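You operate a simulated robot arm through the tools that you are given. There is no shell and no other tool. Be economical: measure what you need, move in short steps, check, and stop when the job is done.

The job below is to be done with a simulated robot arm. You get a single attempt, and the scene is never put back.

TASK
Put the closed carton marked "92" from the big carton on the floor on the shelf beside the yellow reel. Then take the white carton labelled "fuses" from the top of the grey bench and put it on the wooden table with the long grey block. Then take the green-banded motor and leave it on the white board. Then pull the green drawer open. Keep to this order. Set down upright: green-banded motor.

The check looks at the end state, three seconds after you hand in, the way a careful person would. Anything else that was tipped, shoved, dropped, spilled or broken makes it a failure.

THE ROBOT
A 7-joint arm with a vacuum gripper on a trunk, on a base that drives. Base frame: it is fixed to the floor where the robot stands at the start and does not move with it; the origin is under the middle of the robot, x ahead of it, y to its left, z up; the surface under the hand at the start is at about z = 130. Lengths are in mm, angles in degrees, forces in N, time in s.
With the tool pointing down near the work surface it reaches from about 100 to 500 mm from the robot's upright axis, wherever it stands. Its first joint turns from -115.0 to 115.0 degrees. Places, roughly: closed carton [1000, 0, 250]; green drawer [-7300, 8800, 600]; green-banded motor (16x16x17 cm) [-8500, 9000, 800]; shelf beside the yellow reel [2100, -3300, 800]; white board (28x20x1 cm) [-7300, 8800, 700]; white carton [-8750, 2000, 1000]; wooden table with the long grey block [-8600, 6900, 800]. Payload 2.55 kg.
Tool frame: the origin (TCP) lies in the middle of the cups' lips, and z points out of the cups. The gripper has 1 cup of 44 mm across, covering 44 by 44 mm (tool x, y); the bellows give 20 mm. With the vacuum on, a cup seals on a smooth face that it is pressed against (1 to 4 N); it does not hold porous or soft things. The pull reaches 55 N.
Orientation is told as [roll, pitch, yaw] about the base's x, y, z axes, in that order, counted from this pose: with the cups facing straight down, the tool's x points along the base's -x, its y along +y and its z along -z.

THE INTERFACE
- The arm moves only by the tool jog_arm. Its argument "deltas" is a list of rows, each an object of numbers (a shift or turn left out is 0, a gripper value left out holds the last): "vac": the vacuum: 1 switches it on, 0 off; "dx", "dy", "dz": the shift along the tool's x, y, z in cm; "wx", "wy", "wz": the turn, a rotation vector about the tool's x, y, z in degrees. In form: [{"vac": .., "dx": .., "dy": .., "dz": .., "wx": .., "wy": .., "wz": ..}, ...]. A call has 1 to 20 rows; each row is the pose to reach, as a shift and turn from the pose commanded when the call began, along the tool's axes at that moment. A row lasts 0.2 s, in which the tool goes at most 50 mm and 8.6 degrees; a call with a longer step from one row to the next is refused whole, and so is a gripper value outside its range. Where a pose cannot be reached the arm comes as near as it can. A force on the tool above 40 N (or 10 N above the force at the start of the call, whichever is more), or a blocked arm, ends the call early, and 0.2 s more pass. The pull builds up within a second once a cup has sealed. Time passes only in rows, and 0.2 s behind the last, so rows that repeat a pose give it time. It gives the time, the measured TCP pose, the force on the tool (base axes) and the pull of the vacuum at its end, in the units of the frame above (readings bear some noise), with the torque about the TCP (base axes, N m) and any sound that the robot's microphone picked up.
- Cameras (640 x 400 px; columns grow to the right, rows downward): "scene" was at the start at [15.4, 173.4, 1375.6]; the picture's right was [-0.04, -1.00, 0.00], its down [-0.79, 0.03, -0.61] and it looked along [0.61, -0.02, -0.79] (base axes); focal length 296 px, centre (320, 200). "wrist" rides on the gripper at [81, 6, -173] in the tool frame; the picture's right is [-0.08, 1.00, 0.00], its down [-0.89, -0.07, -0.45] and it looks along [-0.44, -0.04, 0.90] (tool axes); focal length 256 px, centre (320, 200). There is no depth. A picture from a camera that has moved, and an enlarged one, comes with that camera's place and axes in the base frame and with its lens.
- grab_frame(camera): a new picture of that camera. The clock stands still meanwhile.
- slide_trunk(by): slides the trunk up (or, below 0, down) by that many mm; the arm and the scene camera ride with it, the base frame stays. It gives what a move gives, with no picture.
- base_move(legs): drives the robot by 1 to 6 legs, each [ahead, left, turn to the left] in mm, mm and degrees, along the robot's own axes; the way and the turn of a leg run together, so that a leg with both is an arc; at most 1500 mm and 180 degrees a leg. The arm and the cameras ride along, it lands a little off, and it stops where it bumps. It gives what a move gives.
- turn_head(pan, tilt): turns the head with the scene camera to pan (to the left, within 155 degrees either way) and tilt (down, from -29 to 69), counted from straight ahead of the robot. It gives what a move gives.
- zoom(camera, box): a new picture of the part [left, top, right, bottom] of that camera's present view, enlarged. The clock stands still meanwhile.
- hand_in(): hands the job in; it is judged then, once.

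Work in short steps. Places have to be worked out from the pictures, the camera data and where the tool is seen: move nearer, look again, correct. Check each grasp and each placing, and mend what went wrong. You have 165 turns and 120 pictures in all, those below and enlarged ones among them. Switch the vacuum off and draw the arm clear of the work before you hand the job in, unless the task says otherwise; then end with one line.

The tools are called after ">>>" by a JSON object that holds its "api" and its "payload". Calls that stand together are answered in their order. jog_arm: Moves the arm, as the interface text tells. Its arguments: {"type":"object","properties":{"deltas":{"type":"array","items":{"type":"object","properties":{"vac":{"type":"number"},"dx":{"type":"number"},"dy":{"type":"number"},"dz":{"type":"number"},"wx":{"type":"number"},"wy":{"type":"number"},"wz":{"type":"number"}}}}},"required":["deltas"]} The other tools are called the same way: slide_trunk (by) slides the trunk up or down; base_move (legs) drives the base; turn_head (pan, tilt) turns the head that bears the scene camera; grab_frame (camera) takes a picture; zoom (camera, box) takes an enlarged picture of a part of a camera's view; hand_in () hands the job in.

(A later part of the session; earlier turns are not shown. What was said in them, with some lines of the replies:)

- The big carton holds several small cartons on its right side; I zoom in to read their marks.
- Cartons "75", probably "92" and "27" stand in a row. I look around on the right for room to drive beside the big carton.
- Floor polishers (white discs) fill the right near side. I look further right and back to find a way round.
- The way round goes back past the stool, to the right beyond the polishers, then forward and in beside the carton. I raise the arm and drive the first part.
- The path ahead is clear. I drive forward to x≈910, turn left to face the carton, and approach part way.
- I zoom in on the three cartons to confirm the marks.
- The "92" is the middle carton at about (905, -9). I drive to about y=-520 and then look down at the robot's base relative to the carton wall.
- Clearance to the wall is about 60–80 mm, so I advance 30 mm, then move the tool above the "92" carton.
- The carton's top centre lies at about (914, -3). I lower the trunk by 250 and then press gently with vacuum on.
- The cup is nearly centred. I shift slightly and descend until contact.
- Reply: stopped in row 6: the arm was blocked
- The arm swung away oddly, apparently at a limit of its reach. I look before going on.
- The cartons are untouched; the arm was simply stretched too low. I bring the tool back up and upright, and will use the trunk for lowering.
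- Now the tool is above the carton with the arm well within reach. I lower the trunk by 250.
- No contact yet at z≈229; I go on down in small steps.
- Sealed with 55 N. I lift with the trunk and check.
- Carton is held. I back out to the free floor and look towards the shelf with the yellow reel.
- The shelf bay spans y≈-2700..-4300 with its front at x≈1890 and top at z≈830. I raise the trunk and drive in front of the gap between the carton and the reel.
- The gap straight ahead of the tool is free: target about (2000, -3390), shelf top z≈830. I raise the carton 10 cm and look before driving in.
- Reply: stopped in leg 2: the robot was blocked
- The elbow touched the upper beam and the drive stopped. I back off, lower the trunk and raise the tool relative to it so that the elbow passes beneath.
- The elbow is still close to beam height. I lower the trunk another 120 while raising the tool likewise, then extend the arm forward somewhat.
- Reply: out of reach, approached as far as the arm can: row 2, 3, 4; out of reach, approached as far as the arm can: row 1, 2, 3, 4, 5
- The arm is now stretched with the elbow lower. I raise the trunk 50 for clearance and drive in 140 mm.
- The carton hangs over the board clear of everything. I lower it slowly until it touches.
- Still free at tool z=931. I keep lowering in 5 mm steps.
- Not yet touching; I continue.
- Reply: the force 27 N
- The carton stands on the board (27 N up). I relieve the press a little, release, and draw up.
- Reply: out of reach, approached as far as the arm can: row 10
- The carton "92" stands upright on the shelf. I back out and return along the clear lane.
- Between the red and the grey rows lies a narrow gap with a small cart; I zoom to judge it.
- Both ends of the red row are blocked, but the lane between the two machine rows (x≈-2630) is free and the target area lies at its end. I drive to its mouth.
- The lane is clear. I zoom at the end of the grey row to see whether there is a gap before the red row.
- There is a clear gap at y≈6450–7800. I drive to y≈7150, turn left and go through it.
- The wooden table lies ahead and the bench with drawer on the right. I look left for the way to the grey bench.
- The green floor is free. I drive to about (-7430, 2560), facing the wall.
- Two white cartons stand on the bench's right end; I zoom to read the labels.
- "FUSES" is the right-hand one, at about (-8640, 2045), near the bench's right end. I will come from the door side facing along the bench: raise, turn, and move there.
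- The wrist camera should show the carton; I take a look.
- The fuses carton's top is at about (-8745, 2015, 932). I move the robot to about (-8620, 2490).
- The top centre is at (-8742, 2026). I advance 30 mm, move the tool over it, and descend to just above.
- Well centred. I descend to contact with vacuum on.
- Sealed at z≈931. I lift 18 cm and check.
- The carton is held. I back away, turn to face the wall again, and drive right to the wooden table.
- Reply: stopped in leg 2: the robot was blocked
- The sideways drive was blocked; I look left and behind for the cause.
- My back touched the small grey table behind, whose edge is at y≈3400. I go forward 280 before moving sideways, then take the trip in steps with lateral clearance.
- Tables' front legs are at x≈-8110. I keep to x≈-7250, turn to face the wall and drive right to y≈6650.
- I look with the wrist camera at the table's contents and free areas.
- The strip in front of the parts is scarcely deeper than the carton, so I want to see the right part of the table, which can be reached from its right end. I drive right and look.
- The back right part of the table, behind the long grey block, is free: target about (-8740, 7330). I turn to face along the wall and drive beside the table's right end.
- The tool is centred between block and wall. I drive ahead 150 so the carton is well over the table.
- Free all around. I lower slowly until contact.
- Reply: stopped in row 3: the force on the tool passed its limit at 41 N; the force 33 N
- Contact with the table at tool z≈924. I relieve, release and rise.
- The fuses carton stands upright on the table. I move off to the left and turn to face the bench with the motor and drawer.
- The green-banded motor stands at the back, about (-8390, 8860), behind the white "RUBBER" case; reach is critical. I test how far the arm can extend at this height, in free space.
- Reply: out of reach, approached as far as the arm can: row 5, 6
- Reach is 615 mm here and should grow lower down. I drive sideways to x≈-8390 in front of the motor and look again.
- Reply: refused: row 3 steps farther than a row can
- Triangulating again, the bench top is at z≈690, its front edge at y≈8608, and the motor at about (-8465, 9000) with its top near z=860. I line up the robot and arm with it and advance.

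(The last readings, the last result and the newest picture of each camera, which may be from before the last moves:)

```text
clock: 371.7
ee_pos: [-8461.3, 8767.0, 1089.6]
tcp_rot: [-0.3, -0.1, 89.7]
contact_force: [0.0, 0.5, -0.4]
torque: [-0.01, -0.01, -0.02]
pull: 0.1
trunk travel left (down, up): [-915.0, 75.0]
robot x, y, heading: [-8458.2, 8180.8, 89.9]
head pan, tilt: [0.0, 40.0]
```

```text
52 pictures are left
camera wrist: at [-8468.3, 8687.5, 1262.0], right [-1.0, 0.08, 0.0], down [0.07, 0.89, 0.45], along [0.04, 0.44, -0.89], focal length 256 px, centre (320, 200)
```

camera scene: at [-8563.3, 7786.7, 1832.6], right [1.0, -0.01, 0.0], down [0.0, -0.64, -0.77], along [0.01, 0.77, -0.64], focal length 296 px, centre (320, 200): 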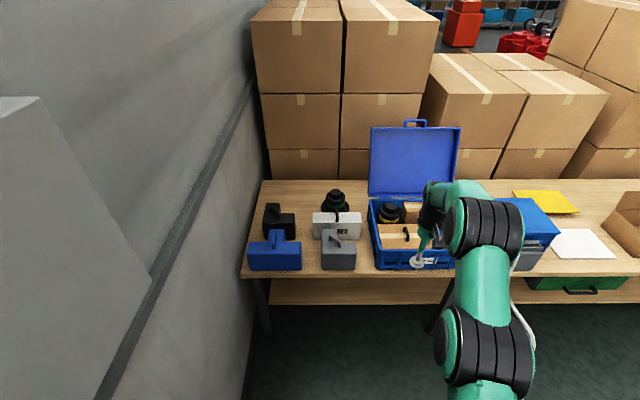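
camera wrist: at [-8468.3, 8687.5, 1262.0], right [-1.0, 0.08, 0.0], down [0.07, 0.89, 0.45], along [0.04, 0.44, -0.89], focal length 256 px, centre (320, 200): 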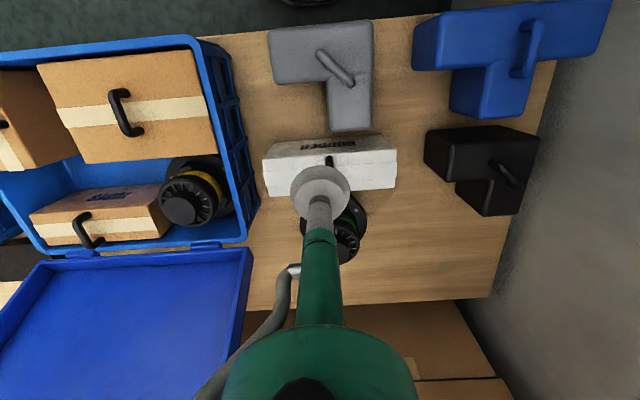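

The motor is half-hidden behind the gripper. I shift the tool sideways 9 cm to see it freely.

>>> {"api": "jog_arm", "payload": {"deltas": [{"dy": -4.5}, {"dy": -9}, {"dy": -9}]}}

>>> {"api": "grab_frame", "payload": {"camera": "wrist"}}

>>> {"api": "zoom", "payload": {"camera": "wrist", "box": [330, 150, 490, 270]}}

```text
clock: 372.5
ee_pos: [-8373.5, 8766.2, 1091.7]
tcp_rot: [-0.3, -0.1, 89.7]
contact_force: [0.1, -0.5, -0.1]
torque: [0.01, -0.03, 0.05]
pull: 0.1
trunk travel left (down, up): [-915.0, 75.0]
robot x, y, heading: [-8456.5, 8182.1, 89.8]
head pan, tilt: [0.0, 40.0]
```

```text
51 pictures are left
camera wrist: at [-8379.7, 8686.6, 1263.2], right [-1.0, 0.08, 0.0], down [0.07, 0.89, 0.45], along [0.04, 0.45, -0.89], focal length 256 px, centre (320, 200)
```

wrist: 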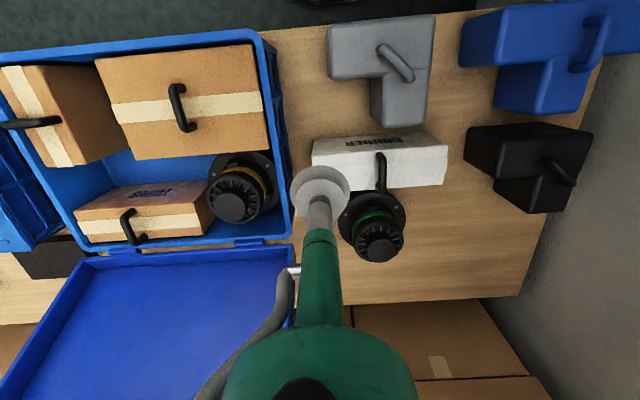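

```text
3.33 times, centred on (410, 210) of wrist
camera zoom: at [-8379.7, 8686.6, 1263.2], right [-1.0, 0.08, 0.0], down [0.07, 0.89, 0.45], along [0.04, 0.45, -0.89], focal length 853 px, centre (20, 167)
```

zoom: 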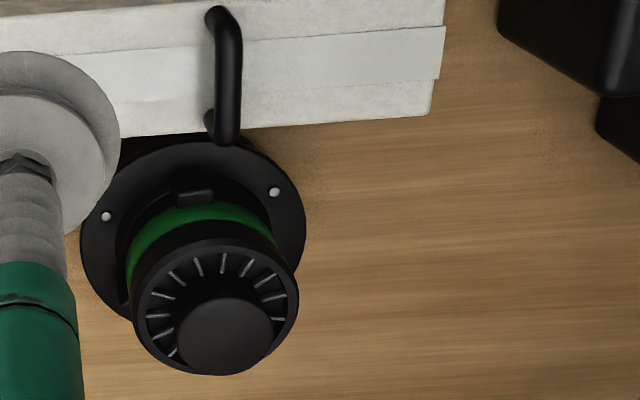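

The motor's axis is near (-8478, 9018). I need to know how near the base can get to the bench, so I look down at my front.

>>> {"api": "turn_head", "payload": {"pan": -20, "tilt": 69}}

>>> {"api": "grab_frame", "payload": {"camera": "scene"}}

```text
clock: 373.5
ee_pos: [-8372.8, 8766.9, 1091.6]
tcp_rot: [-0.1, -0.1, 89.7]
contact_force: [-0.1, -0.7, 0.6]
torque: [0.01, 0.01, 0.02]
pull: 0.0
trunk travel left (down, up): [-915.0, 75.0]
robot x, y, heading: [-8460.8, 8181.1, 89.8]
head pan, tilt: [-20.0, 68.8]
```

```text
49 pictures are left
camera scene: at [-8616.4, 8174.7, 1796.5], right [0.94, -0.35, 0.0], down [-0.32, -0.87, -0.36], along [0.13, 0.34, -0.93], focal length 296 px, centre (320, 200)
```

scene: 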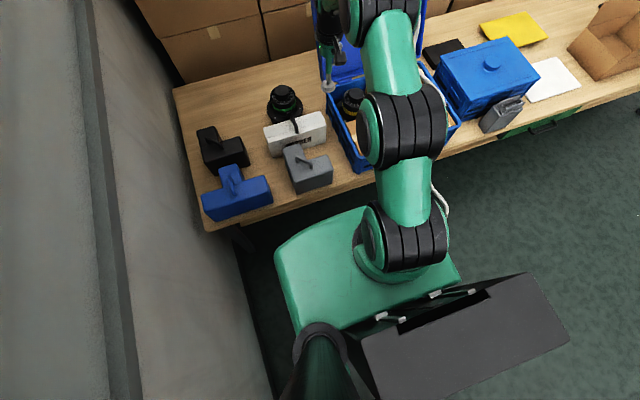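

The base front radius is about 270, so the robot can stand at y≈8335 without reaching over the bench edge. I drive up, then lower and extend the tool towards the motor.

>>> {"api": "base_move", "payload": {"legs": [[150, 0, 0]]}}

>>> {"api": "jog_arm", "payload": {"deltas": [{"dy": 4}, {"dy": 8, "dz": 2}, {"dy": 10.3, "dz": 5}, {"dy": 10.3, "dz": 9}, {"dy": 10.3, "dz": 12}, {"dx": -3, "dy": 10.3, "dz": 13}, {"dx": -6, "dy": 10.3, "dz": 14}]}}

>>> {"api": "grab_frame", "payload": {"camera": "wrist"}}

```text
clock: 374.8
ee_pos: [-8372.9, 8914.3, 1091.3]
tcp_rot: [-0.1, -0.1, 89.7]
contact_force: [0.9, 0.2, 0.2]
torque: [0.0, -0.01, 0.02]
pull: 0.0
trunk travel left (down, up): [-915.0, 75.0]
robot x, y, heading: [-8456.6, 8328.3, 89.7]
head pan, tilt: [-20.0, 68.8]
```

```text
clock: 376.4
ee_pos: [-8473.0, 8975.0, 949.5]
tcp_rot: [-0.1, 0.0, 89.8]
contact_force: [0.0, 0.3, 0.6]
torque: [-0.08, -0.02, -0.01]
pull: 0.2
trunk travel left (down, up): [-915.0, 75.0]
robot x, y, heading: [-8458.2, 8329.2, 89.7]
head pan, tilt: [-20.0, 68.8]
```

```text
48 pictures are left
camera wrist: at [-8479.3, 8894.1, 1122.2], right [-1.0, 0.08, 0.0], down [0.07, 0.89, 0.45], along [0.04, 0.44, -0.9], focal length 256 px, centre (320, 200)
```

wrist: 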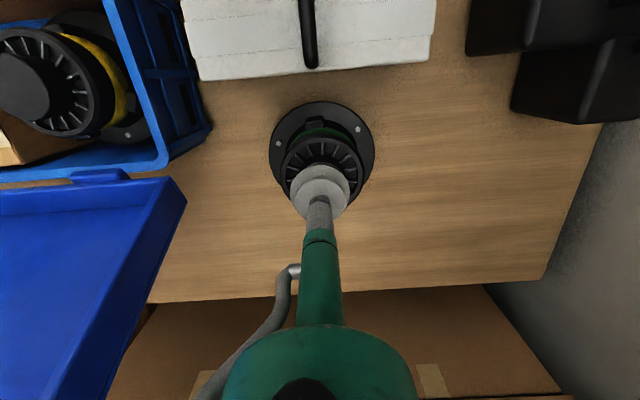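

The motor's axis is at about (-8473, 9006). I extend 3 cm and descend closer.

>>> {"api": "jog_arm", "payload": {"deltas": [{"dx": -1.5, "dz": 1}, {"dx": -3.1, "dz": 2.5}, {"dx": -3.1, "dz": 4}, {"dx": -3.1, "dz": 5.5}]}}

>>> {"api": "grab_frame", "payload": {"camera": "wrist"}}

>>> {"api": "zoom", "payload": {"camera": "wrist", "box": [240, 110, 400, 230]}}

```text
clock: 377.4
ee_pos: [-8471.3, 8986.4, 912.1]
tcp_rot: [-0.3, -0.2, 89.6]
contact_force: [0.2, -0.1, 0.4]
torque: [0.04, 0.01, -0.01]
pull: 0.1
out of reach, approached as far as the arm can: row 2, 3, 4
trunk travel left (down, up): [-915.0, 75.0]
robot x, y, heading: [-8458.9, 8325.9, 89.6]
head pan, tilt: [-20.0, 68.8]
```

```text
47 pictures are left
camera wrist: at [-8478.8, 8905.3, 1083.0], right [-1.0, 0.08, 0.0], down [0.07, 0.89, 0.45], along [0.04, 0.45, -0.89], focal length 256 px, centre (320, 200)
```

wrist: 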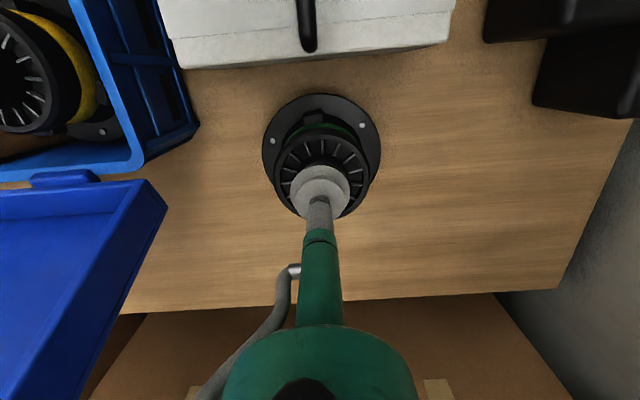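

```text
3.33 times, centred on (320, 170) of wrist
camera zoom: at [-8478.8, 8905.3, 1083.0], right [-1.0, 0.08, 0.0], down [0.07, 0.89, 0.45], along [0.04, 0.45, -0.89], focal length 853 px, centre (320, 300)
```

zoom: 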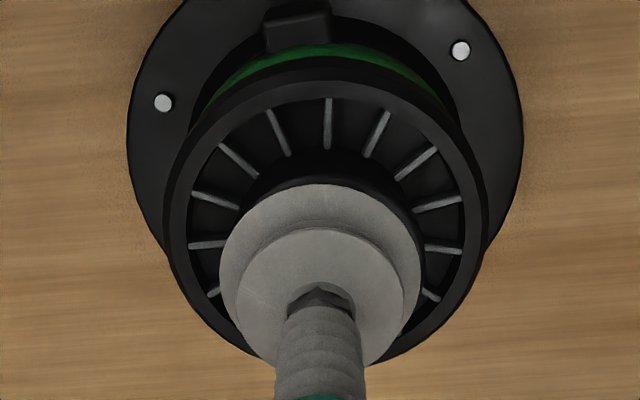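

The arm is 2 cm short; the robot can creep 22 mm nearer safely.

>>> {"api": "base_move", "payload": {"legs": [[22, 0, 0]]}}

>>> {"api": "zoom", "payload": {"camera": "wrist", "box": [240, 110, 400, 230]}}

```text
clock: 378.2
ee_pos: [-8471.6, 9006.3, 912.9]
tcp_rot: [-0.2, -0.2, 89.7]
contact_force: [1.2, -0.3, 0.0]
torque: [0.0, 0.01, 0.01]
pull: 0.1
trunk travel left (down, up): [-915.0, 75.0]
robot x, y, heading: [-8461.4, 8352.1, 89.7]
head pan, tilt: [-20.0, 68.8]
```

```text
3.33 times, centred on (320, 170) of wrist
camera zoom: at [-8478.6, 8926.3, 1083.2], right [-1.0, 0.08, 0.0], down [0.07, 0.89, 0.45], along [0.04, 0.45, -0.89], focal length 853 px, centre (320, 300)
```

zoom: 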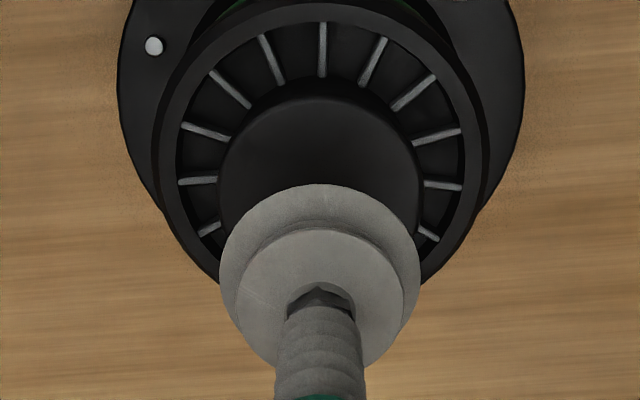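

The cup is now right over the knob's centre. I switch on the vacuum and descend to contact.

>>> {"api": "jog_arm", "payload": {"deltas": [{"vac": 1, "dz": 1.5}, {"dz": 3}, {"dz": 4}, {"dz": 4.6}, {"dz": 5.2}, {"dz": 5.8}, {"dz": 6.2}, {"dz": 6.2}]}}

```text
clock: 380.0
ee_pos: [-8471.4, 9001.5, 864.4]
tcp_rot: [-0.1, -1.2, 89.7]
contact_force: [-1.0, -11.1, 19.0]
torque: [0.03, 0.05, 0.02]
pull: 54.6
out of reach, approached as far as the arm can: row 2, 3, 4, 5, 6, 7, 8
trunk travel left (down, up): [-915.0, 75.0]
robot x, y, heading: [-8457.3, 8348.5, 90.0]
head pan, tilt: [-20.0, 68.8]
stopped in row 8: the force on the tool passed its limit at 42 N (the readings are from after the stop); the commanded pose is now the measured one
```

Sealed. I lift with the trunk by 70 mm straight up.

>>> {"api": "slide_trunk", "payload": {"by": 70}}

>>> {"api": "grab_frame", "payload": {"camera": "wrist"}}

```text
clock: 381.0
ee_pos: [-8472.0, 9001.5, 928.9]
tcp_rot: [0.0, -0.8, 89.8]
contact_force: [-0.1, 0.7, -10.6]
torque: [-0.07, -0.02, 0.02]
pull: 54.9
trunk travel left (down, up): [-985.0, 5.0]
robot x, y, heading: [-8457.1, 8344.7, 89.8]
head pan, tilt: [-20.0, 68.8]
```

```text
44 pictures are left
camera wrist: at [-8478.3, 8919.9, 1100.4], right [-1.0, 0.08, 0.0], down [0.07, 0.89, 0.46], along [0.04, 0.46, -0.89], focal length 256 px, centre (320, 200)
```

wrist: 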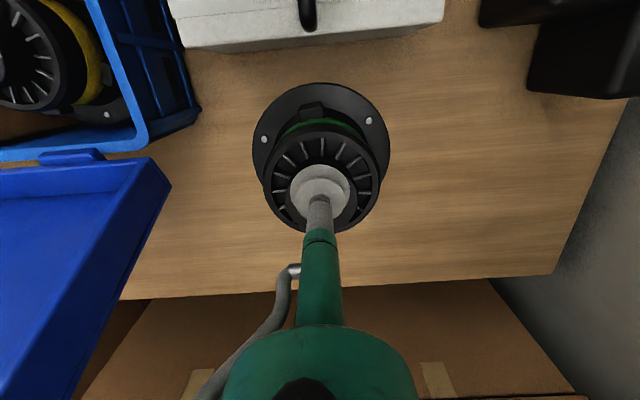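

The motor is lifted (≈1.1 kg). I raise it further with the arm, first straight, then drawing slightly inward once it clears the white case.

>>> {"api": "jog_arm", "payload": {"deltas": [{"dz": -1.5}, {"dz": -3}, {"dz": -4.5}, {"dz": -6, "dx": 0.5}, {"dz": -8, "dx": 1.5}, {"dz": -10, "dx": 2.5}, {"dz": -12, "dx": 4}, {"dz": -14, "dx": 6}, {"dz": -16, "dx": 8}]}}

>>> {"api": "grab_frame", "payload": {"camera": "wrist"}}

```text
clock: 383.0
ee_pos: [-8472.1, 8917.6, 1087.0]
tcp_rot: [-0.1, -0.8, 89.7]
contact_force: [0.8, -1.0, -11.5]
torque: [-0.16, 0.0, 0.0]
pull: 54.4
trunk travel left (down, up): [-985.0, 5.0]
robot x, y, heading: [-8455.8, 8349.0, 89.6]
head pan, tilt: [-20.0, 68.8]
```

```text
43 pictures are left
camera wrist: at [-8479.4, 8836.0, 1258.1], right [-1.0, 0.08, 0.0], down [0.07, 0.89, 0.46], along [0.04, 0.46, -0.89], focal length 256 px, centre (320, 200)
```

wrist: 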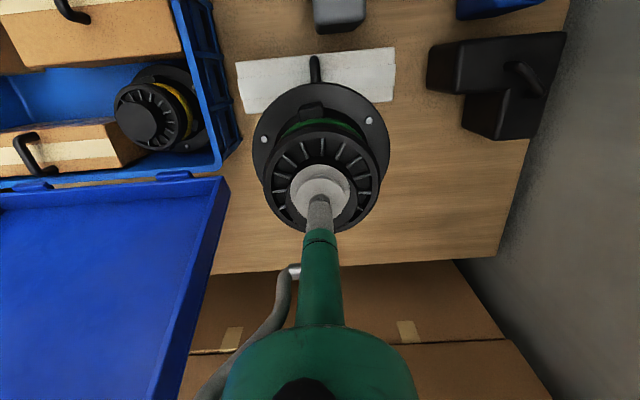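

The motor hangs clear. I back out, drive right to the white board and look.

>>> {"api": "base_move", "payload": {"legs": [[-430, 0, 0], [0, -1180, 0]]}}

>>> {"api": "grab_frame", "payload": {"camera": "wrist"}}

>>> {"api": "turn_head", "payload": {"pan": 0, "tilt": 45}}

>>> {"api": "grab_frame", "payload": {"camera": "scene"}}

```text
clock: 391.1
ee_pos: [-7336.3, 8490.5, 1086.0]
tcp_rot: [-0.1, -0.7, 90.1]
contact_force: [-0.8, -0.5, -11.6]
torque: [-0.08, 0.01, -0.01]
pull: 55.2
trunk travel left (down, up): [-985.0, 5.0]
robot x, y, heading: [-7317.4, 7919.7, 90.1]
head pan, tilt: [-20.0, 68.8]
```

```text
42 pictures are left
camera wrist: at [-7342.6, 8408.5, 1257.9], right [-1.0, 0.08, 0.0], down [0.07, 0.89, 0.46], along [0.04, 0.46, -0.89], focal length 256 px, centre (320, 200)
```

wrist: 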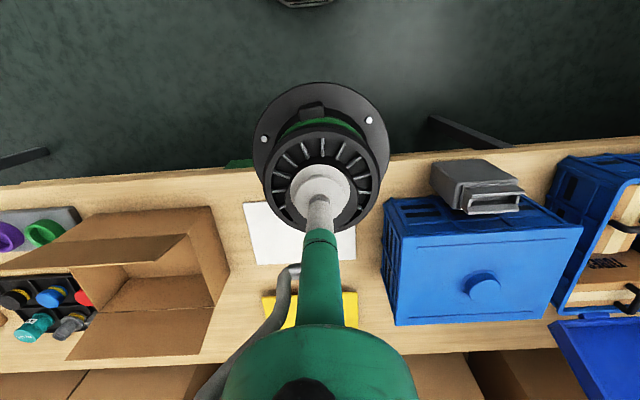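

```text
clock: 391.9
ee_pos: [-7335.9, 8489.9, 1086.5]
tcp_rot: [0.0, -0.7, 90.0]
contact_force: [0.4, 0.7, -12.0]
torque: [-0.06, 0.02, 0.04]
pull: 54.7
trunk travel left (down, up): [-985.0, 5.0]
robot x, y, heading: [-7317.3, 7919.8, 89.9]
head pan, tilt: [0.0, 45.0]
```

```text
41 pictures are left
camera scene: at [-7494.9, 7942.4, 1895.2], right [1.0, 0.0, 0.0], down [0.0, -0.71, -0.71], along [0.0, 0.71, -0.71], focal length 296 px, centre (320, 200)
```

scene: 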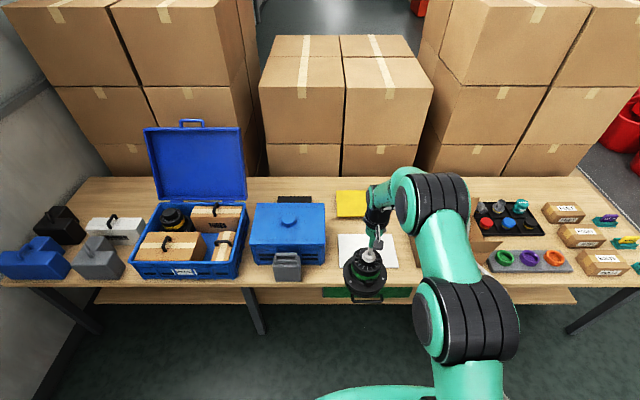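

The white board's centre is at (-7263, 8785). I shift right 73 and drive ahead 295.

>>> {"api": "base_move", "payload": {"legs": [[0, -73, 0], [293, 0, 0]]}}

>>> {"api": "grab_frame", "payload": {"camera": "wrist"}}

```text
clock: 394.6
ee_pos: [-7265.8, 8777.1, 1086.0]
tcp_rot: [0.0, -0.9, 90.2]
contact_force: [-0.5, -1.6, -12.4]
torque: [-0.05, -0.02, 0.03]
pull: 55.2
trunk travel left (down, up): [-985.0, 5.0]
robot x, y, heading: [-7247.7, 8209.7, 90.2]
head pan, tilt: [0.0, 45.0]
```

```text
40 pictures are left
camera wrist: at [-7270.7, 8694.5, 1257.8], right [-1.0, 0.08, 0.0], down [0.07, 0.89, 0.46], along [0.04, 0.46, -0.89], focal length 256 px, centre (320, 200)
```

wrist: 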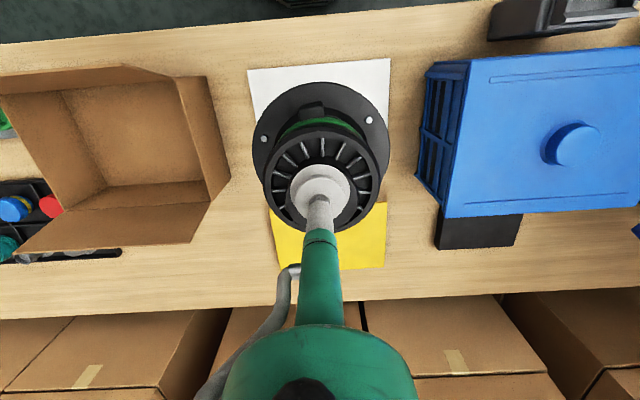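

The board spans y≈8688–8888, x≈-7404..-7130; I am nearly centred. I lower in steps with a slight correction.

>>> {"api": "jog_arm", "payload": {"deltas": [{"dx": -1, "dz": 3, "wy": 0.8}, {"dx": -1, "dz": 7, "wy": 0.8}, {"dx": -1, "dz": 11, "wy": 0.8}, {"dx": -1, "dz": 14, "wy": 0.8}, {"dx": -1, "dz": 17, "wy": 0.8}, {"dx": -1, "dz": 18.5, "wy": 0.8}]}}

>>> {"api": "grab_frame", "payload": {"camera": "wrist"}}

```text
clock: 396.0
ee_pos: [-7264.3, 8789.0, 899.8]
tcp_rot: [0.0, 0.1, 90.2]
contact_force: [-0.1, -0.8, -12.5]
torque: [-0.07, 0.02, 0.03]
pull: 55.0
trunk travel left (down, up): [-985.0, 5.0]
robot x, y, heading: [-7244.3, 8204.0, 90.1]
head pan, tilt: [0.0, 45.0]
```

```text
39 pictures are left
camera wrist: at [-7270.7, 8709.3, 1072.8], right [-1.0, 0.08, 0.0], down [0.07, 0.89, 0.44], along [0.04, 0.44, -0.9], focal length 256 px, centre (320, 200)
```

wrist: 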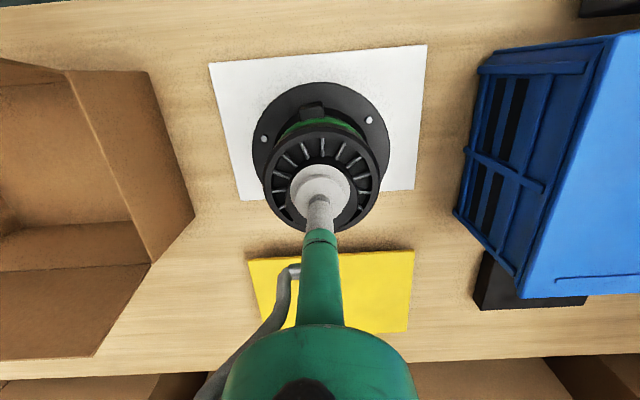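

Well centred on the board. I lower slowly to contact.

>>> {"api": "jog_arm", "payload": {"deltas": [{"dz": 0.5}, {"dz": 1}, {"dz": 1.4}, {"dz": 1.8}, {"dz": 2.1}, {"dz": 2.4}, {"dz": 2.4}]}}

```text
clock: 397.6
ee_pos: [-7265.3, 8788.3, 876.8]
tcp_rot: [-0.1, 0.1, 90.2]
contact_force: [0.3, 0.2, -12.0]
torque: [-0.04, 0.02, 0.01]
pull: 54.7
trunk travel left (down, up): [-985.0, 5.0]
robot x, y, heading: [-7243.4, 8207.7, 90.4]
head pan, tilt: [0.0, 45.0]
```

Still hanging; I continue down a little more.

>>> {"api": "jog_arm", "payload": {"deltas": [{"dz": 0.3}, {"dz": 0.6}, {"dz": 0.9}, {"dz": 1.2}, {"dz": 1.4}, {"dz": 1.4}]}}

```text
clock: 398.7
ee_pos: [-7264.1, 8792.4, 872.0]
tcp_rot: [-0.1, -0.6, 90.2]
contact_force: [-1.5, -7.7, 21.0]
torque: [0.53, 0.27, 0.05]
pull: 54.6
trunk travel left (down, up): [-985.0, 5.0]
robot x, y, heading: [-7245.9, 8205.7, 90.1]
head pan, tilt: [0.0, 45.0]
stopped in row 5: the force on the tool passed its limit at 41 N (the readings are from after the stop); the commanded pose is now the measured one
```

The motor stands on the board. I relieve the press, release, and rise.

>>> {"api": "jog_arm", "payload": {"deltas": [{"dz": -0.4}, {"dz": -0.7}, {"vac": 0, "dz": -0.7}, {"vac": 0, "dz": -0.7}, {"vac": 0, "dz": -0.7}, {"dz": -1}, {"dz": -2}, {"dz": -4}, {"dz": -8}, {"dz": -12}]}}

>>> {"api": "grab_frame", "payload": {"camera": "wrist"}}

```text
clock: 400.9
ee_pos: [-7264.7, 8788.8, 989.3]
tcp_rot: [-0.2, -0.3, 90.3]
contact_force: [-0.3, 0.1, 0.0]
torque: [0.05, -0.01, 0.0]
pull: 0.0
trunk travel left (down, up): [-985.0, 5.0]
robot x, y, heading: [-7242.8, 8206.0, 90.4]
head pan, tilt: [0.0, 45.0]
```

```text
38 pictures are left
camera wrist: at [-7269.8, 8708.7, 1161.2], right [-1.0, 0.08, 0.0], down [0.07, 0.89, 0.45], along [0.04, 0.45, -0.89], focal length 256 px, centre (320, 200)
```

wrist: 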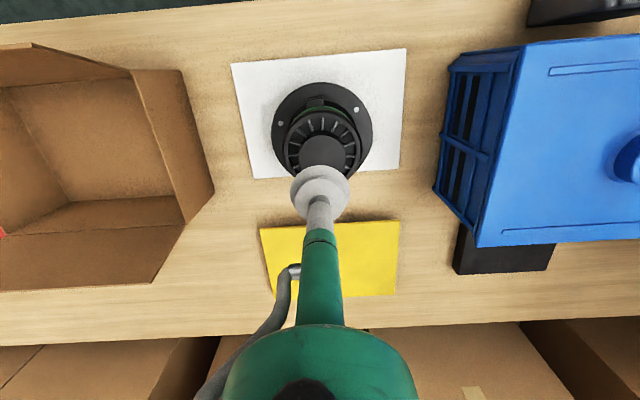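

The motor stands upright on the white board. I back off and lower the trunk to look at the green drawer.

>>> {"api": "base_move", "payload": {"legs": [[-450, 0, 0]]}}

>>> {"api": "slide_trunk", "payload": {"by": -500}}

>>> {"api": "turn_head", "payload": {"pan": 0, "tilt": 40}}

>>> {"api": "grab_frame", "payload": {"camera": "scene"}}

>>> {"api": "grab_frame", "payload": {"camera": "wrist"}}

```text
clock: 403.6
ee_pos: [-7265.6, 8342.5, 989.0]
tcp_rot: [-0.1, -0.3, 90.7]
contact_force: [-0.4, -1.0, -0.3]
torque: [0.02, 0.0, -0.01]
pull: 0.1
trunk travel left (down, up): [-985.0, 5.0]
robot x, y, heading: [-7239.6, 7753.9, 90.9]
head pan, tilt: [0.0, 45.0]
```

```text
refused: -500 is not a number from -400 to 400
```

```text
clock: 404.3
ee_pos: [-7264.8, 8342.0, 989.9]
tcp_rot: [0.0, -0.3, 90.7]
contact_force: [0.4, -0.9, -0.2]
torque: [0.03, 0.01, -0.04]
pull: 0.1
trunk travel left (down, up): [-985.0, 5.0]
robot x, y, heading: [-7242.1, 7756.8, 90.4]
head pan, tilt: [0.0, 40.0]
```

```text
37 pictures are left
camera scene: at [-7418.1, 7780.4, 1902.6], right [1.0, 0.01, 0.0], down [0.01, -0.64, -0.77], along [-0.01, 0.77, -0.64], focal length 296 px, centre (320, 200)
```

scene: 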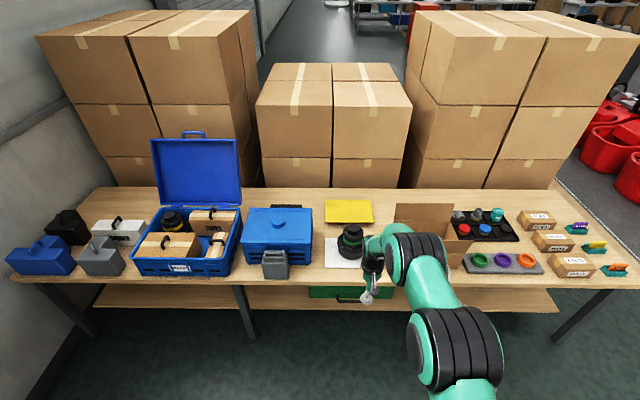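

```text
36 pictures are left
camera wrist: at [-7270.3, 8261.1, 1160.9], right [-1.0, 0.07, 0.0], down [0.06, 0.89, 0.45], along [0.03, 0.45, -0.89], focal length 256 px, centre (320, 200)
```

wrist: 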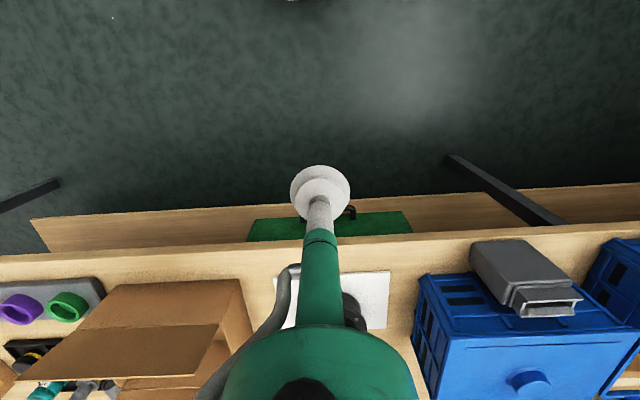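

I lower the trunk by 400 and look at the drawer's front.

>>> {"api": "slide_trunk", "payload": {"by": -400}}

>>> {"api": "slide_trunk", "payload": {"by": -200}}

>>> {"api": "turn_head", "payload": {"pan": -10, "tilt": 30}}

>>> {"api": "grab_frame", "payload": {"camera": "scene"}}

>>> {"api": "zoom", "payload": {"camera": "scene", "box": [220, 180, 420, 300]}}

```text
clock: 408.1
ee_pos: [-7265.3, 8341.3, 588.2]
tcp_rot: [-0.1, -0.2, 90.6]
contact_force: [-0.7, 0.1, 0.0]
torque: [-0.02, 0.0, -0.01]
pull: 0.0
trunk travel left (down, up): [-585.0, 405.0]
robot x, y, heading: [-7241.5, 7759.7, 90.7]
head pan, tilt: [0.0, 40.0]
```

```text
clock: 410.3
ee_pos: [-7265.5, 8343.0, 387.6]
tcp_rot: [-0.1, -0.3, 90.8]
contact_force: [1.0, -0.1, 0.3]
torque: [-0.02, -0.01, 0.03]
pull: 0.0
trunk travel left (down, up): [-385.0, 605.0]
robot x, y, heading: [-7244.4, 7756.6, 90.7]
head pan, tilt: [0.0, 40.0]
```

```text
clock: 411.0
ee_pos: [-7264.3, 8342.9, 388.6]
tcp_rot: [-0.1, -0.3, 90.6]
contact_force: [0.3, 0.1, 0.0]
torque: [-0.02, -0.05, -0.02]
pull: 0.0
trunk travel left (down, up): [-385.0, 605.0]
robot x, y, heading: [-7240.4, 7760.2, 90.7]
head pan, tilt: [-10.0, 30.0]
```

```text
35 pictures are left
camera scene: at [-7402.4, 7785.2, 1317.9], right [0.99, -0.16, 0.0], down [-0.08, -0.49, -0.87], along [0.14, 0.85, -0.5], focal length 296 px, centre (320, 200)
```

scene: 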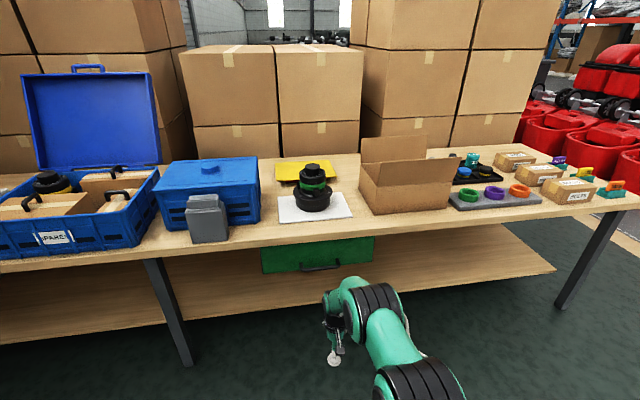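

```text
3.20 times, centred on (320, 240) of scene
camera zoom: at [-7402.4, 7785.2, 1317.9], right [0.99, -0.16, 0.0], down [-0.08, -0.49, -0.87], along [0.14, 0.85, -0.5], focal length 946 px, centre (320, 72)
```

zoom: 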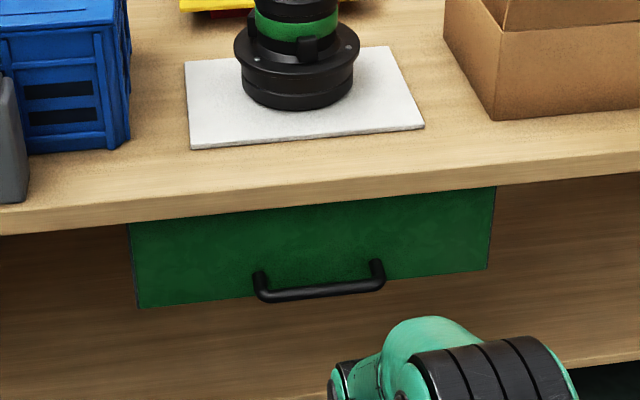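

The drawer front is a smooth green panel (x≈-7480..-7055, z≈530–650) with a handle in the middle. I will suck onto the panel left of the handle and back off; first I turn the tool horizontal facing the bench.

>>> {"api": "jog_arm", "payload": {"deltas": [{"wy": -7.5, "dz": -1.7, "dx": 1}, {"wy": -15, "dz": -3.4, "dx": 2}, {"wy": -22.5, "dz": -5.1, "dx": 3}, {"wy": -30, "dz": -6.8, "dx": 4}, {"wy": -37.5, "dz": -8.5, "dx": 5}, {"wy": -45, "dz": -10.2, "dx": 6}, {"wy": -52.5, "dz": -11.9, "dx": 7}, {"wy": -60, "dz": -13.6, "dx": 8}, {"wy": -67.5, "dz": -15.3, "dx": 9}, {"wy": -75, "dz": -17, "dx": 10}, {"wy": -82.5, "dz": -18.7, "dx": 10}, {"wy": -90, "dz": -20.4, "dx": 10}, {"wy": -90, "dz": -20.4, "dx": 10}]}}

>>> {"api": "grab_frame", "payload": {"camera": "wrist"}}

>>> {"api": "grab_frame", "payload": {"camera": "scene"}}

```text
clock: 413.8
ee_pos: [-7264.7, 8240.0, 593.1]
tcp_rot: [-160.9, -89.6, -108.4]
contact_force: [-1.0, 0.2, 0.0]
torque: [0.0, 0.0, -0.02]
pull: 0.1
out of reach, approached as far as the arm can: row 4, 5
trunk travel left (down, up): [-385.0, 605.0]
robot x, y, heading: [-7242.9, 7759.2, 90.8]
head pan, tilt: [-10.0, 30.0]
```

```text
33 pictures are left
camera wrist: at [-7268.2, 8069.8, 510.6], right [-1.0, -0.01, 0.08], down [0.07, -0.45, 0.89], along [0.02, 0.89, 0.45], focal length 256 px, centre (320, 200)
```

wrist: 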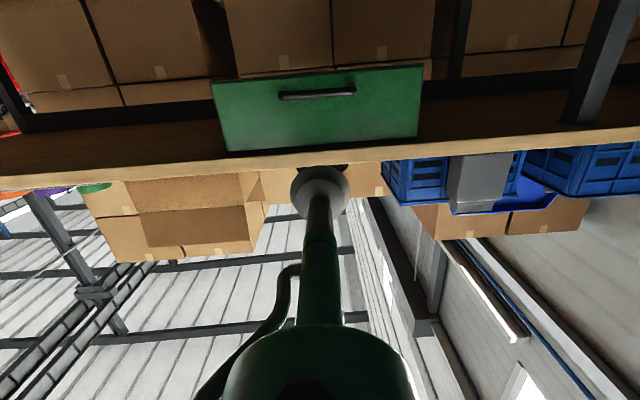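

```text
32 pictures are left
camera scene: at [-7402.4, 7785.2, 1318.0], right [0.99, -0.16, 0.0], down [-0.08, -0.49, -0.87], along [0.14, 0.85, -0.5], focal length 296 px, centre (320, 200)
```

scene: 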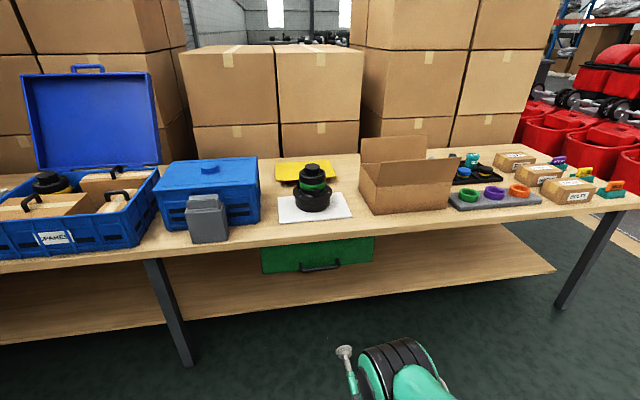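

The panel lies at y≈8637, handle at z≈553 spanning x -7345..-7190. I shift the robot 145 left and drive ahead 330 so that the cup is near the panel.

>>> {"api": "base_move", "payload": {"legs": [[0, 145, -0.8], [320, 0, 0]]}}

>>> {"api": "grab_frame", "payload": {"camera": "wrist"}}

>>> {"api": "turn_head", "payload": {"pan": -10, "tilt": 60}}

>>> {"api": "grab_frame", "payload": {"camera": "scene"}}

```text
clock: 416.9
ee_pos: [-7399.1, 8563.2, 592.8]
tcp_rot: [-156.8, -89.7, -113.7]
contact_force: [-0.1, 0.5, -0.4]
torque: [0.01, 0.01, -0.01]
pull: 0.0
trunk travel left (down, up): [-385.0, 605.0]
robot x, y, heading: [-7385.2, 8077.3, 89.4]
head pan, tilt: [-10.0, 30.0]
```

```text
31 pictures are left
camera wrist: at [-7405.7, 8392.2, 510.7], right [-1.0, 0.01, 0.08], down [0.07, -0.45, 0.89], along [0.04, 0.89, 0.45], focal length 256 px, centre (320, 200)
```

wrist: 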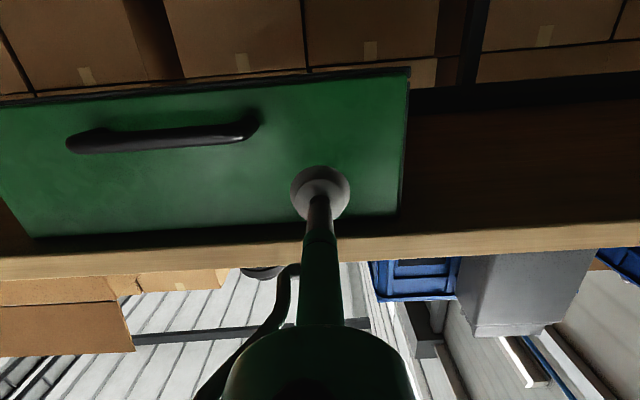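

```text
clock: 417.9
ee_pos: [-7399.6, 8563.0, 592.7]
tcp_rot: [-156.8, -89.7, -113.9]
contact_force: [0.3, 0.2, 0.7]
torque: [-0.01, -0.02, -0.01]
pull: 0.1
trunk travel left (down, up): [-385.0, 605.0]
robot x, y, heading: [-7387.7, 8079.8, 89.5]
head pan, tilt: [-10.0, 60.0]
```

```text
30 pictures are left
camera scene: at [-7550.0, 8086.9, 1275.9], right [0.98, -0.18, 0.0], down [-0.16, -0.85, -0.5], along [0.09, 0.49, -0.87], focal length 296 px, centre (320, 200)
```

scene: 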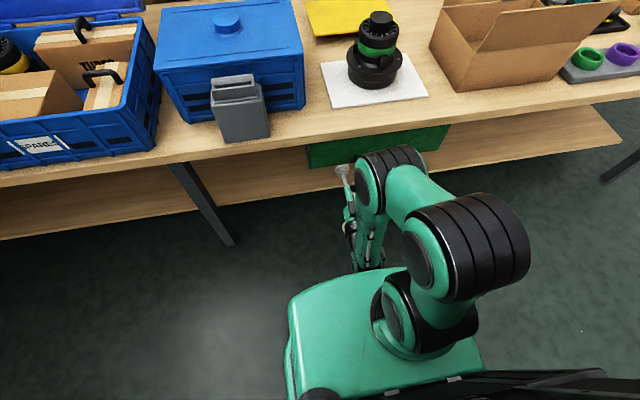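

The cup is positioned between handle and panel edge. I switch the vacuum on and press forward until contact.

>>> {"api": "jog_arm", "payload": {"deltas": [{"vac": 1, "dz": 2, "dy": 0.5}, {"dz": 4, "dy": 0.8}, {"dz": 5.5, "dy": 0.8}, {"dz": 6.2, "dy": 0.8}, {"dz": 6.8, "dy": 0.8}, {"dz": 7.4, "dy": 0.8}, {"dz": 8, "dy": 0.8}, {"dz": 8, "dy": 0.8}]}}

```text
clock: 419.4
ee_pos: [-7406.6, 8633.7, 597.9]
tcp_rot: [-173.8, -89.2, -96.6]
contact_force: [1.9, -16.2, 14.6]
torque: [-0.64, -0.08, 0.41]
pull: 54.4
trunk travel left (down, up): [-385.0, 605.0]
robot x, y, heading: [-7378.7, 8078.8, 89.4]
head pan, tilt: [-10.0, 60.0]
stopped in row 7: the force on the tool passed its limit at 46 N (the readings are from after the stop); the commanded pose is now the measured one
```

Sealed at 54 N on the panel. I pull by driving back gently.

>>> {"api": "base_move", "payload": {"legs": [[-60, 0, 0]]}}

>>> {"api": "grab_frame", "payload": {"camera": "wrist"}}

```text
clock: 420.3
ee_pos: [-7407.2, 8578.6, 596.2]
tcp_rot: [-176.8, -89.2, -93.7]
contact_force: [2.9, 0.3, 17.9]
torque: [-0.54, 0.05, 0.34]
pull: 55.1
trunk travel left (down, up): [-385.0, 605.0]
robot x, y, heading: [-7384.5, 8021.7, 89.6]
head pan, tilt: [-10.0, 60.0]
```

```text
29 pictures are left
camera wrist: at [-7413.9, 8406.9, 513.3], right [-1.0, 0.01, 0.08], down [0.07, -0.46, 0.89], along [0.04, 0.89, 0.46], focal length 256 px, centre (320, 200)
```

wrist: 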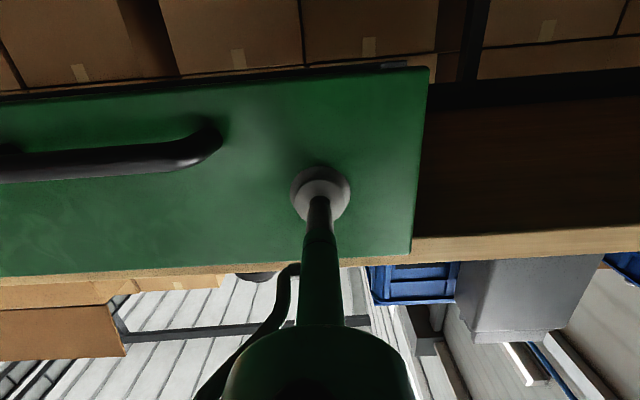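

The drawer follows. I pull a further 150 mm.

>>> {"api": "base_move", "payload": {"legs": [[-150, 0, 0]]}}

>>> {"api": "turn_head", "payload": {"pan": -10, "tilt": 45}}

>>> {"api": "grab_frame", "payload": {"camera": "scene"}}

```text
clock: 421.7
ee_pos: [-7406.0, 8425.9, 595.8]
tcp_rot: [-179.5, -89.1, -91.2]
contact_force: [16.0, 0.5, 7.7]
torque: [-0.42, -0.23, 0.38]
pull: 54.5
trunk travel left (down, up): [-385.0, 605.0]
robot x, y, heading: [-7388.7, 7868.4, 89.5]
head pan, tilt: [-10.0, 60.0]
```

```text
clock: 422.5
ee_pos: [-7406.4, 8425.7, 596.6]
tcp_rot: [-177.1, -89.0, -93.6]
contact_force: [4.0, 0.0, 2.9]
torque: [-0.33, 0.27, 0.34]
pull: 54.9
trunk travel left (down, up): [-385.0, 605.0]
robot x, y, heading: [-7389.5, 7867.9, 89.4]
head pan, tilt: [-10.0, 45.0]
```

```text
28 pictures are left
camera scene: at [-7548.4, 7888.8, 1295.4], right [0.98, -0.18, 0.0], down [-0.13, -0.7, -0.71], along [0.13, 0.7, -0.71], focal length 296 px, centre (320, 200)
```

scene: 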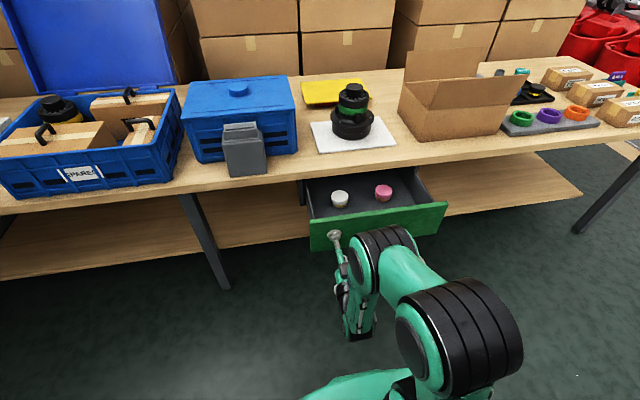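

The drawer is open about 210 mm with its contents standing. I draw it a bit further with the arm gently to be well open, watching the force.

>>> {"api": "jog_arm", "payload": {"deltas": [{"dz": -0.7}, {"dz": -1.4}, {"dz": -2.1}, {"dz": -2.8}, {"dz": -3.5}, {"dz": -4.2}, {"dz": -5}]}}

```text
clock: 424.1
ee_pos: [-7407.6, 8375.9, 597.7]
tcp_rot: [-177.1, -89.0, -93.8]
contact_force: [13.6, -0.8, 9.0]
torque: [-0.26, -0.18, 0.34]
pull: 55.0
trunk travel left (down, up): [-385.0, 605.0]
robot x, y, heading: [-7386.1, 7866.0, 89.6]
head pan, tilt: [-10.0, 45.0]
```

Open about 260 mm, with no stop felt. I release and draw back.

>>> {"api": "jog_arm", "payload": {"deltas": [{"vac": 0}, {"vac": 0}, {"vac": 0}, {"vac": 0}, {"vac": 0}, {"dz": -0.5}, {"dz": -2}, {"dz": -5}, {"dz": -9}]}}

>>> {"api": "grab_frame", "payload": {"camera": "scene"}}

```text
clock: 426.3
ee_pos: [-7415.2, 8317.3, 619.7]
tcp_rot: [164.8, -83.4, -75.6]
contact_force: [-0.7, 0.2, 0.2]
torque: [0.0, 0.02, -0.01]
pull: 0.0
trunk travel left (down, up): [-385.0, 605.0]
robot x, y, heading: [-7389.1, 7862.9, 89.6]
head pan, tilt: [-10.0, 45.0]
stopped in row 9: the arm was blocked; the commanded pose is now the measured one
```

```text
27 pictures are left
camera scene: at [-7548.9, 7889.4, 1295.4], right [0.98, -0.18, 0.0], down [-0.13, -0.7, -0.71], along [0.13, 0.7, -0.71], focal length 296 px, centre (320, 200)
```

scene: 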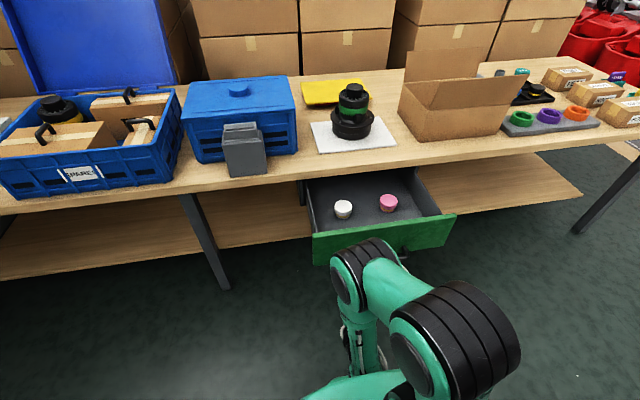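

Released. I drive back to be clear and take a last look.

>>> {"api": "base_move", "payload": {"legs": [[-350, 0, 0]]}}

>>> {"api": "turn_head", "payload": {"pan": 0, "tilt": 30}}

>>> {"api": "grab_frame", "payload": {"camera": "scene"}}

>>> {"api": "turn_head", "payload": {"pan": 95, "tilt": 25}}

>>> {"api": "grab_frame", "payload": {"camera": "scene"}}

```text
clock: 428.6
ee_pos: [-7420.7, 7965.9, 620.0]
tcp_rot: [164.9, -83.5, -75.2]
contact_force: [-0.3, -0.1, -0.7]
torque: [-0.03, -0.01, 0.01]
pull: 0.1
trunk travel left (down, up): [-385.0, 605.0]
robot x, y, heading: [-7388.9, 7516.2, 90.0]
head pan, tilt: [-10.0, 45.0]
```

```text
clock: 429.3
ee_pos: [-7421.6, 7964.8, 619.0]
tcp_rot: [164.9, -83.4, -75.0]
contact_force: [0.5, -0.2, 0.2]
torque: [0.0, 0.03, -0.04]
pull: 0.0
trunk travel left (down, up): [-385.0, 605.0]
robot x, y, heading: [-7387.4, 7515.0, 90.0]
head pan, tilt: [0.0, 30.0]
```

```text
26 pictures are left
camera scene: at [-7564.2, 7546.6, 1317.9], right [1.0, 0.0, 0.0], down [0.0, -0.5, -0.87], along [0.0, 0.87, -0.5], focal length 296 px, centre (320, 200)
```

scene: 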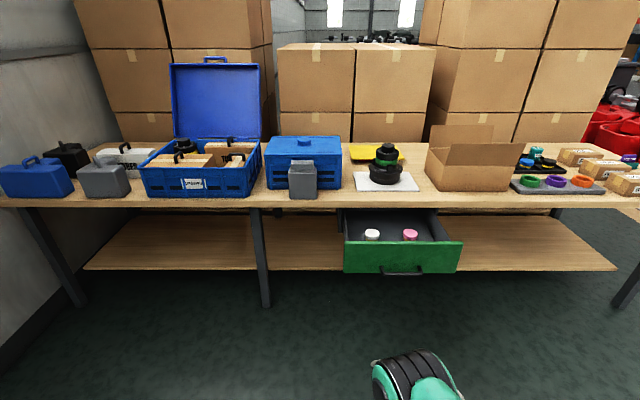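

```text
clock: 431.1
ee_pos: [-7421.6, 7965.1, 620.9]
tcp_rot: [164.9, -83.5, -75.2]
contact_force: [0.0, -0.3, -0.4]
torque: [-0.01, 0.0, 0.01]
pull: 0.1
trunk travel left (down, up): [-385.0, 605.0]
robot x, y, heading: [-7386.7, 7516.7, 90.3]
head pan, tilt: [95.0, 25.0]
```

```text
25 pictures are left
camera scene: at [-7655.8, 7447.9, 1325.9], right [-0.09, 1.0, 0.0], down [0.42, 0.04, -0.91], along [-0.9, -0.08, -0.42], focal length 296 px, centre (320, 200)
```

scene: 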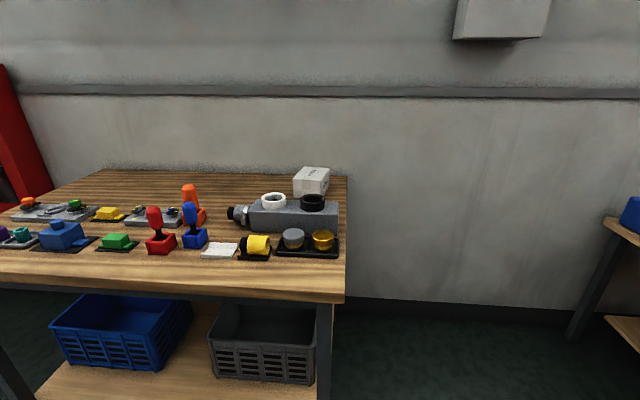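

Everything stands as asked: the motor is upright on the white board, the drawer is open, the fuses carton is on the wooden table, and the arm is clear with the vacuum off. I hand in.

>>> {"api": "hand_in", "payload": {}}

```text
The job is handed in.
```

All four steps were done in the order you gave and the job is handed in. Carton "92" is on the shelf beside the yellow reel, the fuses carton is on the wooden table, the green-banded motor stands upright on the white board, and the green drawer is open about 260 mm. While driving I lightly bumped the upper beam above the yellow reel and, probably, a small grey table by the door; I saw nothing out of place after either.
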